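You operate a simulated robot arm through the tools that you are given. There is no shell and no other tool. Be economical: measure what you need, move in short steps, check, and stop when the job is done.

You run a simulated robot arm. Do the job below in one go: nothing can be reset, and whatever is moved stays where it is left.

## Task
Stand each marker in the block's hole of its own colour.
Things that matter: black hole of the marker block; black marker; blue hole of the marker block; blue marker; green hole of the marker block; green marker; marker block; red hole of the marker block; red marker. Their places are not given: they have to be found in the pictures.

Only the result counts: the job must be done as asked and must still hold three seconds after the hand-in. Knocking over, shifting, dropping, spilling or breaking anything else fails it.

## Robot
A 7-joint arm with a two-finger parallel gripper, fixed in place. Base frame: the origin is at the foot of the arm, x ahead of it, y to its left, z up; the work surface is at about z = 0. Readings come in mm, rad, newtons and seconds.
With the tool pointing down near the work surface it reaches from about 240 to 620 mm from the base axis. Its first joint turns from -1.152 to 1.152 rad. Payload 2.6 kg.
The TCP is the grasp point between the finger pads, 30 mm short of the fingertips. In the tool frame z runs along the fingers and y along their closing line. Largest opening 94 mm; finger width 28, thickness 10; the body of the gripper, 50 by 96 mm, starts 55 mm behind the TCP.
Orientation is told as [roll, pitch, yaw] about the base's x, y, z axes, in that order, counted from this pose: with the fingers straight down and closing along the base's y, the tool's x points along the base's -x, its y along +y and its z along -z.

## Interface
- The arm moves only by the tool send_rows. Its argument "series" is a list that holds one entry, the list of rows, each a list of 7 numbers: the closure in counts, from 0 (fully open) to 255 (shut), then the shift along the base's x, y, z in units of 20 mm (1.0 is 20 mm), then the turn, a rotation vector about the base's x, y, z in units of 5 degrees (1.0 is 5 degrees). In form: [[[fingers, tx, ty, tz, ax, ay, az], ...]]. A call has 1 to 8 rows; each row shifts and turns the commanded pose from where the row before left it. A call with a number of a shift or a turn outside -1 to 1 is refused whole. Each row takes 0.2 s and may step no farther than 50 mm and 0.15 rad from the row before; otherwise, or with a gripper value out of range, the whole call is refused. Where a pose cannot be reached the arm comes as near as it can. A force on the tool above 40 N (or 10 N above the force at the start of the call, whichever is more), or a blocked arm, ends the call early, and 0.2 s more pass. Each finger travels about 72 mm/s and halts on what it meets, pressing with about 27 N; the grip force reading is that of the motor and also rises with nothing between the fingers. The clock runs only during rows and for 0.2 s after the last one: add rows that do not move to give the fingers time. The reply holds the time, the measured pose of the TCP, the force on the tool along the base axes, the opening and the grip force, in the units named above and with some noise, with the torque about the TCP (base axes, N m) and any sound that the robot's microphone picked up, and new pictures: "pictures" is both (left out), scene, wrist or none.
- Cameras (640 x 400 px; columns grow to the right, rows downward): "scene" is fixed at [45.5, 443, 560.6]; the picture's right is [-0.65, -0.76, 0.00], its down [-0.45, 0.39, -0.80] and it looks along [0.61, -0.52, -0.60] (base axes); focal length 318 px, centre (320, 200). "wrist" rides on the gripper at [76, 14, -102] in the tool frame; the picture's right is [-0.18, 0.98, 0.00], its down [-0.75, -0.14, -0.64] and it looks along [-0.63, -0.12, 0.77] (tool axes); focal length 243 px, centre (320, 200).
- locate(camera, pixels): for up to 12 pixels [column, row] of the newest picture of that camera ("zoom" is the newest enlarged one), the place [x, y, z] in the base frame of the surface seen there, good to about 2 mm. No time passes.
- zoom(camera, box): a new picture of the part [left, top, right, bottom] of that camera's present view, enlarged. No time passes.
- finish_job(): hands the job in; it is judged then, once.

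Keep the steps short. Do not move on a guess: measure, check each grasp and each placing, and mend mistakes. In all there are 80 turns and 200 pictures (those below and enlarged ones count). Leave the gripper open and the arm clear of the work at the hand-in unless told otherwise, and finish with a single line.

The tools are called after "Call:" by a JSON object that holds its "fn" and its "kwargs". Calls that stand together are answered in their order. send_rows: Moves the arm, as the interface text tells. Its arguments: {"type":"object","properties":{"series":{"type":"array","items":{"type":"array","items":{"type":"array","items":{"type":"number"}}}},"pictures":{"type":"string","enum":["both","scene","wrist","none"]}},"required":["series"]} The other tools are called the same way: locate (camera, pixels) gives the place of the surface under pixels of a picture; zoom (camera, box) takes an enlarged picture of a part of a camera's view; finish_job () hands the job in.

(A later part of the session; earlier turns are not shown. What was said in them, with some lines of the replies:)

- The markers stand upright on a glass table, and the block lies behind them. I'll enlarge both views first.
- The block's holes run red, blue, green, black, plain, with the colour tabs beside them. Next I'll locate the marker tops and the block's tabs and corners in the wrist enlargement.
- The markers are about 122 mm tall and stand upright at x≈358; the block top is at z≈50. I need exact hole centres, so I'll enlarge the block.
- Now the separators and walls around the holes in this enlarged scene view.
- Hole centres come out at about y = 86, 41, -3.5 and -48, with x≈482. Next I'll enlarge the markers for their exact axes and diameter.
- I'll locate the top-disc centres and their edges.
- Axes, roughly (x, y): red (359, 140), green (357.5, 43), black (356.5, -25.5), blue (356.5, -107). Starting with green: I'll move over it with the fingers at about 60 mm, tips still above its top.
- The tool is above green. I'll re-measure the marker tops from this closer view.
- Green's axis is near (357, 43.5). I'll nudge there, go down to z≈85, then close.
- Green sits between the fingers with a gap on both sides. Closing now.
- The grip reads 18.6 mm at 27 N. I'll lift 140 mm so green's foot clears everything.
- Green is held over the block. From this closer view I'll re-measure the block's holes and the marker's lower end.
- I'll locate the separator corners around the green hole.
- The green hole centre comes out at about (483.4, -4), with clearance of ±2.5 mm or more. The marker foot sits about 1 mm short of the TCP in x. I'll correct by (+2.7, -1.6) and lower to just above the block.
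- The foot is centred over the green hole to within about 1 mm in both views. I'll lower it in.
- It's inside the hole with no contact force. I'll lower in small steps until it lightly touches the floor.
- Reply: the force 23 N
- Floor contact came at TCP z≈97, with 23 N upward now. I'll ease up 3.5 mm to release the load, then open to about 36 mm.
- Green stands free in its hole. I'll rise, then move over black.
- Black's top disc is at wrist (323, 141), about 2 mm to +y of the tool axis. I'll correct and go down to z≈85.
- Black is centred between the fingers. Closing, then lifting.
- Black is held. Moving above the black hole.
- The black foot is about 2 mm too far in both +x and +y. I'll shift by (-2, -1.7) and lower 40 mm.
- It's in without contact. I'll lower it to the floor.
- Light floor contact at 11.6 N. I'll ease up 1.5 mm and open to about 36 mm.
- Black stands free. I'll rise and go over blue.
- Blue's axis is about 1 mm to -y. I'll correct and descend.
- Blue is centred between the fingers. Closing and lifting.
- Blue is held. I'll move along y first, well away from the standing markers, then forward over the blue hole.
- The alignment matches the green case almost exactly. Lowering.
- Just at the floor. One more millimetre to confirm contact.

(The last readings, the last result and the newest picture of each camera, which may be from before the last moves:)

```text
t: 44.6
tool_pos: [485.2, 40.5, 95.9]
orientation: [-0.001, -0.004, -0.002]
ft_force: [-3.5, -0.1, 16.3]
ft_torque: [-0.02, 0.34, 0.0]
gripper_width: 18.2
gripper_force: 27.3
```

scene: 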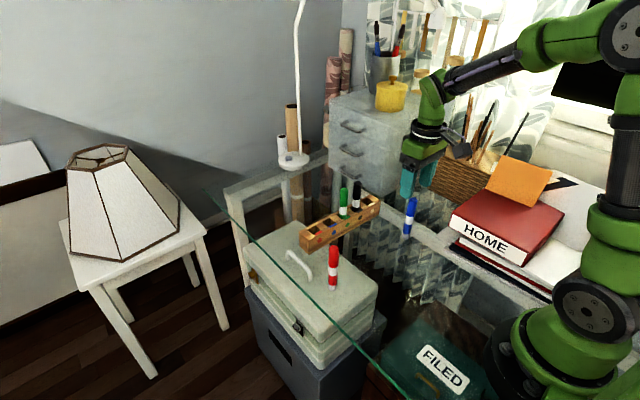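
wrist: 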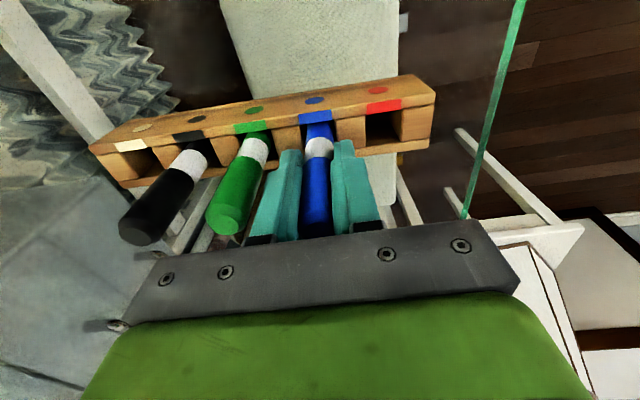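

Contact at 16 N. I'll ease up and open.

Call:
{"fn": "send_rows", "kwargs": {"series": [[[255, 0, 0, 0.06, 0, 0, 0], [255, 0, 0, 0, 0, 0, 0], [215, 0, 0, 0, 0, 0, 0], [185, 0, 0, 0, 0, 0, 0], [158, 0, 0, 0, 0, 0, 0], [158, 0, 0, 0, 0, 0, 0]]], "pictures": "wrist"}}

```text
t: 46.0
tool_pos: [483.4, 39.4, 96.3]
orientation: [0.001, -0.001, 0.001]
ft_force: [0.2, -0.8, 0.3]
ft_torque: [-0.01, -0.01, -0.03]
gripper_width: 35.9
gripper_force: 0.1
```

wrist: 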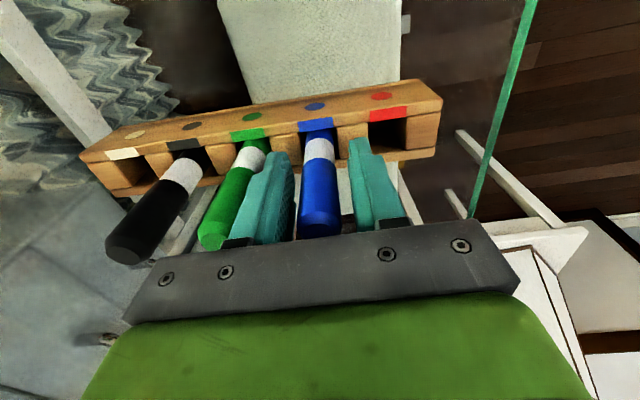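

Blue stands. Rising and going over red.

Call:
{"fn": "send_rows", "kwargs": {"series": [[[158, 0, 0, 0.5, 0, 0, 0], [158, 0, 0, 1, 0, 0, 0], [158, 0, 0, 1, 0, 0, 0], [158, 0, 0, 1, 0, 0, 0], [158, 0, 0, 0.7, 0, 0, 0]]], "pictures": "none"}}

Call:
{"fn": "send_rows", "kwargs": {"series": [[[92, -1, 0.8, 0, 0, 0, 0], [92, -1, 0.8, 0, 0, 0, 0], [92, -1, 0.8, 0, 0, 0, 0], [92, -1, 0.8, 0, 0, 0, 0], [92, -1, 0.8, 0, 0, 0, 0], [92, -1, 0.8, 0, 0, 0, 0], [92, -0.3, 0.17, -0.3, 0, 0, 0], [92, 0, 0, 0, 0, 0, 0]]]}}

Call:
{"fn": "zoom", "kwargs": {"camera": "wrist", "box": [270, 80, 370, 160]}}

```text
t: 47.2
tool_pos: [483.6, 38.5, 181.7]
orientation: [-0.001, 0.002, -0.001]
ft_force: [0.6, -0.9, -0.1]
ft_torque: [-0.02, 0.0, 0.01]
gripper_width: 35.8
gripper_force: 0.1
```

```text
t: 49.0
tool_pos: [358.8, 141.7, 174.9]
orientation: [0.001, -0.001, -0.001]
ft_force: [0.0, 0.9, 0.4]
ft_torque: [0.0, 0.0, 0.02]
gripper_width: 60.0
gripper_force: 0.1
```

scene: 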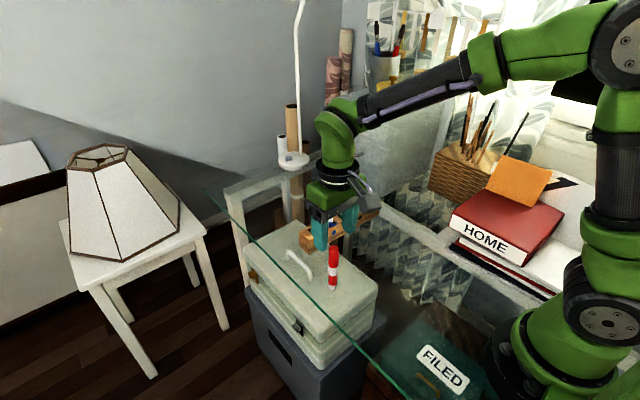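
wrist: 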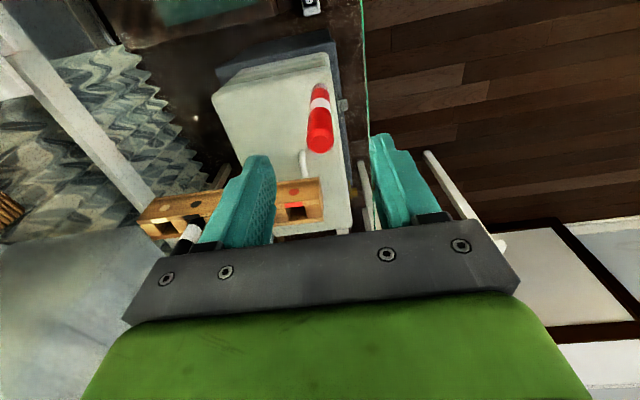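

```text
5.00 times, centred on (320, 120) of wrist
```

zoom: 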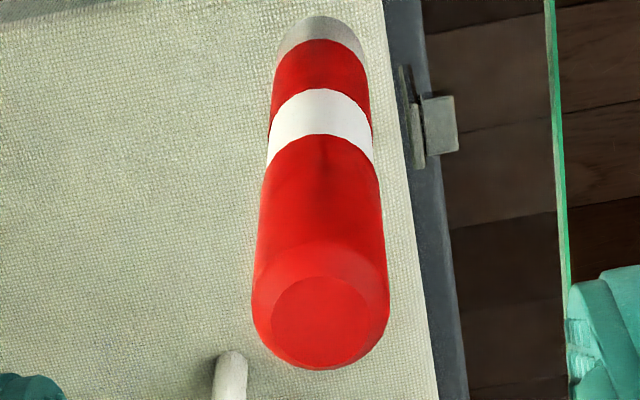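

Red is on the tool axis. Descending.

Call:
{"fn": "send_rows", "kwargs": {"series": [[[92, 0.04, 0, -0.9, 0, 0, 0], [92, 0, 0, -0.9, 0, 0, 0], [92, 0, 0, -0.9, 0, 0, 0], [92, 0, 0, -0.9, 0, 0, 0], [92, 0, 0, -0.9, 0, 0, 0], [92, 0, 0, 0, 0, 0, 0]]], "pictures": "wrist"}}

```text
t: 50.4
tool_pos: [359.3, 140.8, 83.1]
orientation: [-0.001, 0.0, -0.002]
ft_force: [-0.1, 0.6, 0.0]
ft_torque: [0.01, 0.02, -0.01]
gripper_width: 60.0
gripper_force: 0.1
```

wrist: 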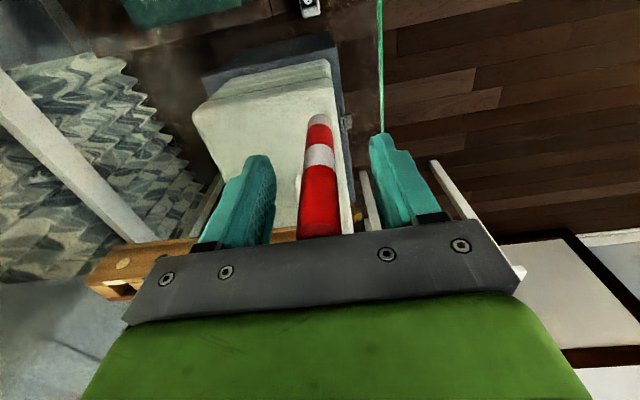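

Red is centred. Closing and lifting.

Call:
{"fn": "send_rows", "kwargs": {"series": [[[170, 0, 0, 0, 0, 0, 0], [230, 0, 0, 0, 0, 0, 0], [255, 0, 0, 0, 0, 0, 0], [255, 0, 0, 0, 0, 0, 0], [255, 0, 0, 0, 0, 0, 0]]], "pictures": "none"}}

Call:
{"fn": "send_rows", "kwargs": {"series": [[[255, 0, 0, 0.5, 0, 0, 0], [255, 0, 0, 1, 0, 0, 0], [255, 0, 0, 1, 0, 0, 0], [255, 0, 0, 1, 0, 0, 0], [255, 0, 0, 1, 0, 0, 0], [255, 0, 0, 1, 0, 0, 0], [255, 0, 0, 1, 0, 0, 0], [255, 0, 0, 0.6, 0, 0, 0]]], "pictures": "none"}}

```text
t: 51.6
tool_pos: [359.0, 140.9, 84.2]
orientation: [0.001, 0.0, 0.0]
ft_force: [-0.2, 0.5, 0.3]
ft_torque: [0.02, -0.03, -0.01]
gripper_width: 18.4
gripper_force: 27.5
```

```text
t: 53.4
tool_pos: [358.4, 140.0, 224.9]
orientation: [0.001, 0.0, -0.001]
ft_force: [1.3, -0.5, -0.4]
ft_torque: [0.01, 0.0, 0.03]
gripper_width: 18.5
gripper_force: 27.1
```

Red is held. Moving above the red hole.

Call:
{"fn": "send_rows", "kwargs": {"series": [[[255, 1, -0.45, 0, 0, 0, 0], [255, 1, -0.45, 0, 0, 0, 0], [255, 1, -0.45, 0, 0, 0, 0], [255, 1, -0.45, 0, 0, 0, 0], [255, 1, -0.45, 0, 0, 0, 0], [255, 1, -0.45, 0, 0, 0, 0], [255, 0.35, -0.07, 0, 0, 0, 0], [255, 0, 0, 0, 0, 0, 0]]], "pictures": "none"}}

Call:
{"fn": "send_rows", "kwargs": {"series": [[[255, 0, 0, -1, 0, 0, 0], [255, 0, 0, -1, 0, 0, 0], [255, 0, 0, -1, 0, 0, 0], [255, 0, 0, -0.9, 0, 0, 0], [255, 0, 0, 0, 0, 0, 0]]], "pictures": "wrist"}}

Call:
{"fn": "zoom", "kwargs": {"camera": "wrist", "box": [270, 80, 370, 142.5]}}

```text
t: 55.2
tool_pos: [483.8, 82.8, 225.4]
orientation: [-0.002, 0.002, -0.001]
ft_force: [-0.2, 0.7, -0.1]
ft_torque: [-0.02, -0.02, -0.03]
gripper_width: 18.5
gripper_force: 27.5
```

```text
t: 56.4
tool_pos: [485.0, 81.8, 149.3]
orientation: [0.0, -0.002, 0.001]
ft_force: [-0.2, 0.2, -1.4]
ft_torque: [-0.02, 0.01, 0.02]
gripper_width: 18.6
gripper_force: 27.4
```

wrist: 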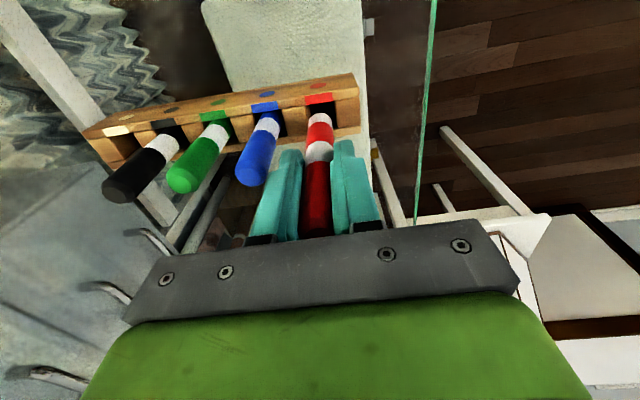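

```text
6.40 times, centred on (320, 111) of wrist
```

zoom: 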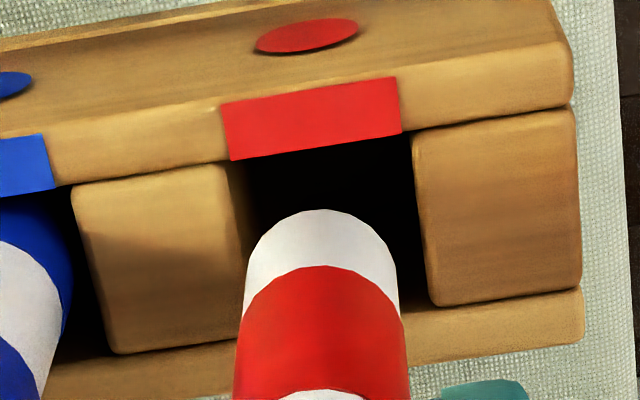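

The foot should move about +1.4 in y and -1.6 in x. I'll correct and lower.

Call:
{"fn": "send_rows", "kwargs": {"series": [[[255, -0.08, 0.07, 0, 0, 0, 0], [255, 0, 0, 0, 0, 0, 0], [255, 0, 0, -0.5, 0, 0, 0], [255, 0, 0, -0.5, 0, 0, 0], [255, 0, 0, -0.5, 0, 0, 0], [255, 0, 0, -0.5, 0, 0, 0], [255, 0, 0, 0, 0, 0, 0]]], "pictures": "wrist"}}

Call:
{"fn": "send_rows", "kwargs": {"series": [[[255, 0, 0, -0.2, 0, 0, 0], [255, 0, 0, -0.2, 0, 0, 0], [255, 0, 0, -0.13, 0, 0, 0], [255, 0, 0, 0, 0, 0, 0]]], "pictures": "none"}}

```text
t: 58.0
tool_pos: [484.1, 85.4, 108.5]
orientation: [0.0, 0.002, -0.003]
ft_force: [-0.4, -0.1, 0.0]
ft_torque: [-0.01, -0.01, -0.02]
gripper_width: 18.4
gripper_force: 27.0
```

wrist: 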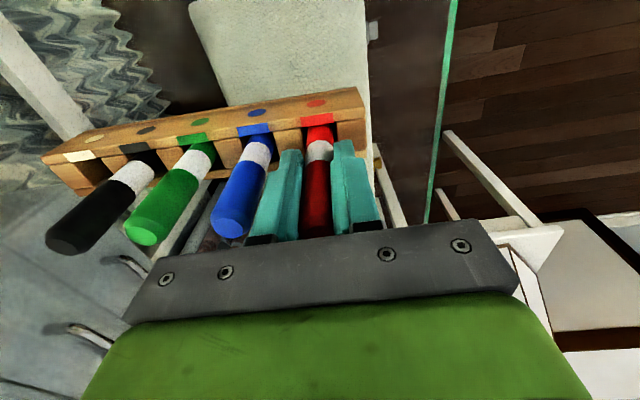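

```text
t: 59.0
tool_pos: [484.1, 84.3, 98.7]
orientation: [0.0, 0.002, 0.0]
ft_force: [-0.3, 0.1, -0.5]
ft_torque: [-0.03, 0.02, 0.0]
gripper_width: 18.2
gripper_force: 26.9
```

It's in the hole with no contact yet. A bit lower.

Call:
{"fn": "send_rows", "kwargs": {"series": [[[255, 0, 0, -0.1, 0, 0, 0], [255, 0, 0, 0, 0, 0, 0]]], "pictures": "none"}}

```text
t: 59.6
tool_pos: [485.8, 84.0, 96.1]
orientation: [0.001, -0.002, 0.0]
ft_force: [-0.5, 0.7, 8.4]
ft_torque: [0.23, 0.0, -0.02]
gripper_width: 18.7
gripper_force: 27.0
```

Contact at 8 N. I'll ease up a little, open, and rise.

Call:
{"fn": "send_rows", "kwargs": {"series": [[[255, 0, 0, 0.04, 0, 0, 0], [255, 0, 0, 0, 0, 0, 0], [215, 0, 0, 0, 0, 0, 0], [185, 0, 0, 0, 0, 0, 0], [158, 0, 0, 0, 0, 0, 0], [158, 0, 0, 0, 0, 0, 0]]], "pictures": "wrist"}}

Call:
{"fn": "send_rows", "kwargs": {"series": [[[158, 0, 0, 0.5, 0, 0, 0], [158, 0, 0, 1, 0, 0, 0], [158, 0, 0, 1, 0, 0, 0], [158, 0, 0, 1, 0, 0, 0], [158, 0, 0, 1, 0, 0, 0], [158, 0, 0, 1, 0, 0, 0], [158, 0, 0, 1, 0, 0, 0]]], "pictures": "none"}}

Call:
{"fn": "send_rows", "kwargs": {"series": [[[80, -1, -0.5, 0, 0, 0, 0], [0, -1, -0.5, 0, 0, 0, 0], [0, -1, -0.5, 0, 0, 0, 0], [0, -1, -0.5, 0, 0, 0, 0], [0, -1, -0.5, 0, 0, 0, 0], [0, -1, -0.5, 0, 0, 0, 0], [0, 0, 0, 0, 0, 0, 0]]]}}

Call:
{"fn": "zoom", "kwargs": {"camera": "scene", "box": [290, 150, 390, 250]}}

```text
t: 61.0
tool_pos: [484.3, 82.9, 96.6]
orientation: [0.001, -0.001, 0.001]
ft_force: [0.8, 0.2, 0.2]
ft_torque: [-0.01, 0.0, 0.01]
gripper_width: 35.7
gripper_force: 0.1
```

wrist: 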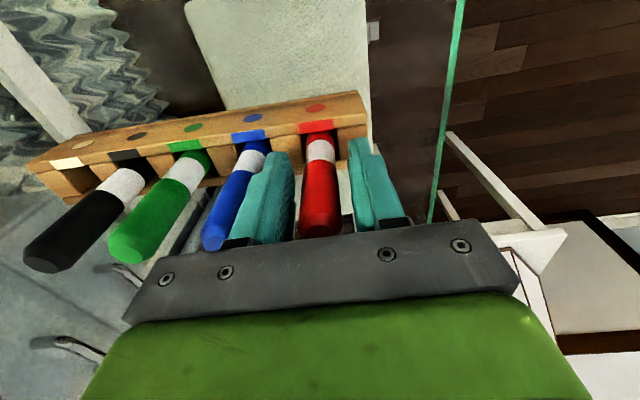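

```text
t: 62.6
tool_pos: [484.1, 84.8, 227.5]
orientation: [-0.001, 0.0, -0.002]
ft_force: [0.6, -1.1, 0.1]
ft_torque: [0.02, 0.0, -0.01]
gripper_width: 35.6
gripper_force: 0.1
```

```text
t: 64.2
tool_pos: [364.0, 24.6, 226.1]
orientation: [0.001, -0.001, -0.001]
ft_force: [-0.1, -1.1, -0.2]
ft_torque: [0.02, -0.01, -0.02]
gripper_width: 94.1
gripper_force: 0.0
```

scene: 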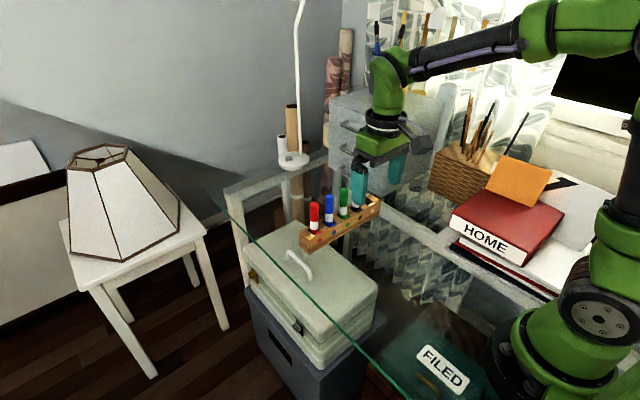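
wrist: 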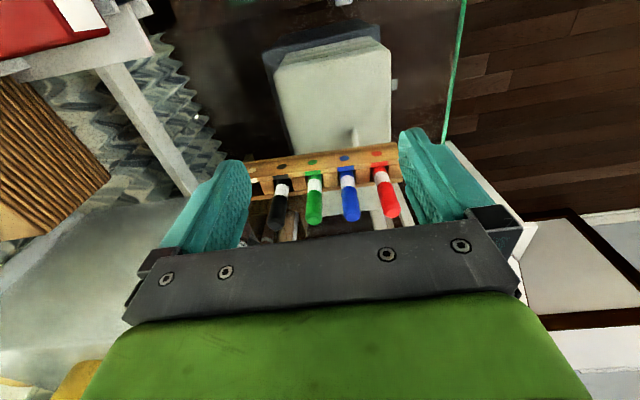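

```text
4.00 times, centred on (340, 200) of scene
```

zoom: 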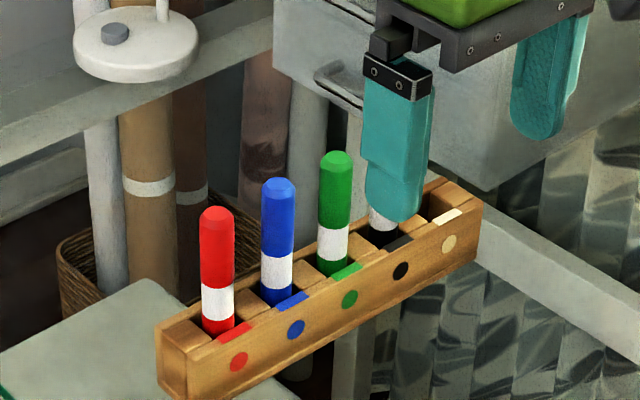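

All four markers stand upright in the holes of their own colour, the gripper is open and the arm is clear. Handing in.

Call:
{"fn": "finish_job", "kwargs": {}}

```text
The job is handed in.
```

All four markers (red, blue, green, black) stand in the block's holes of their own colour; the gripper is open, the arm is clear, and the job is handed in.
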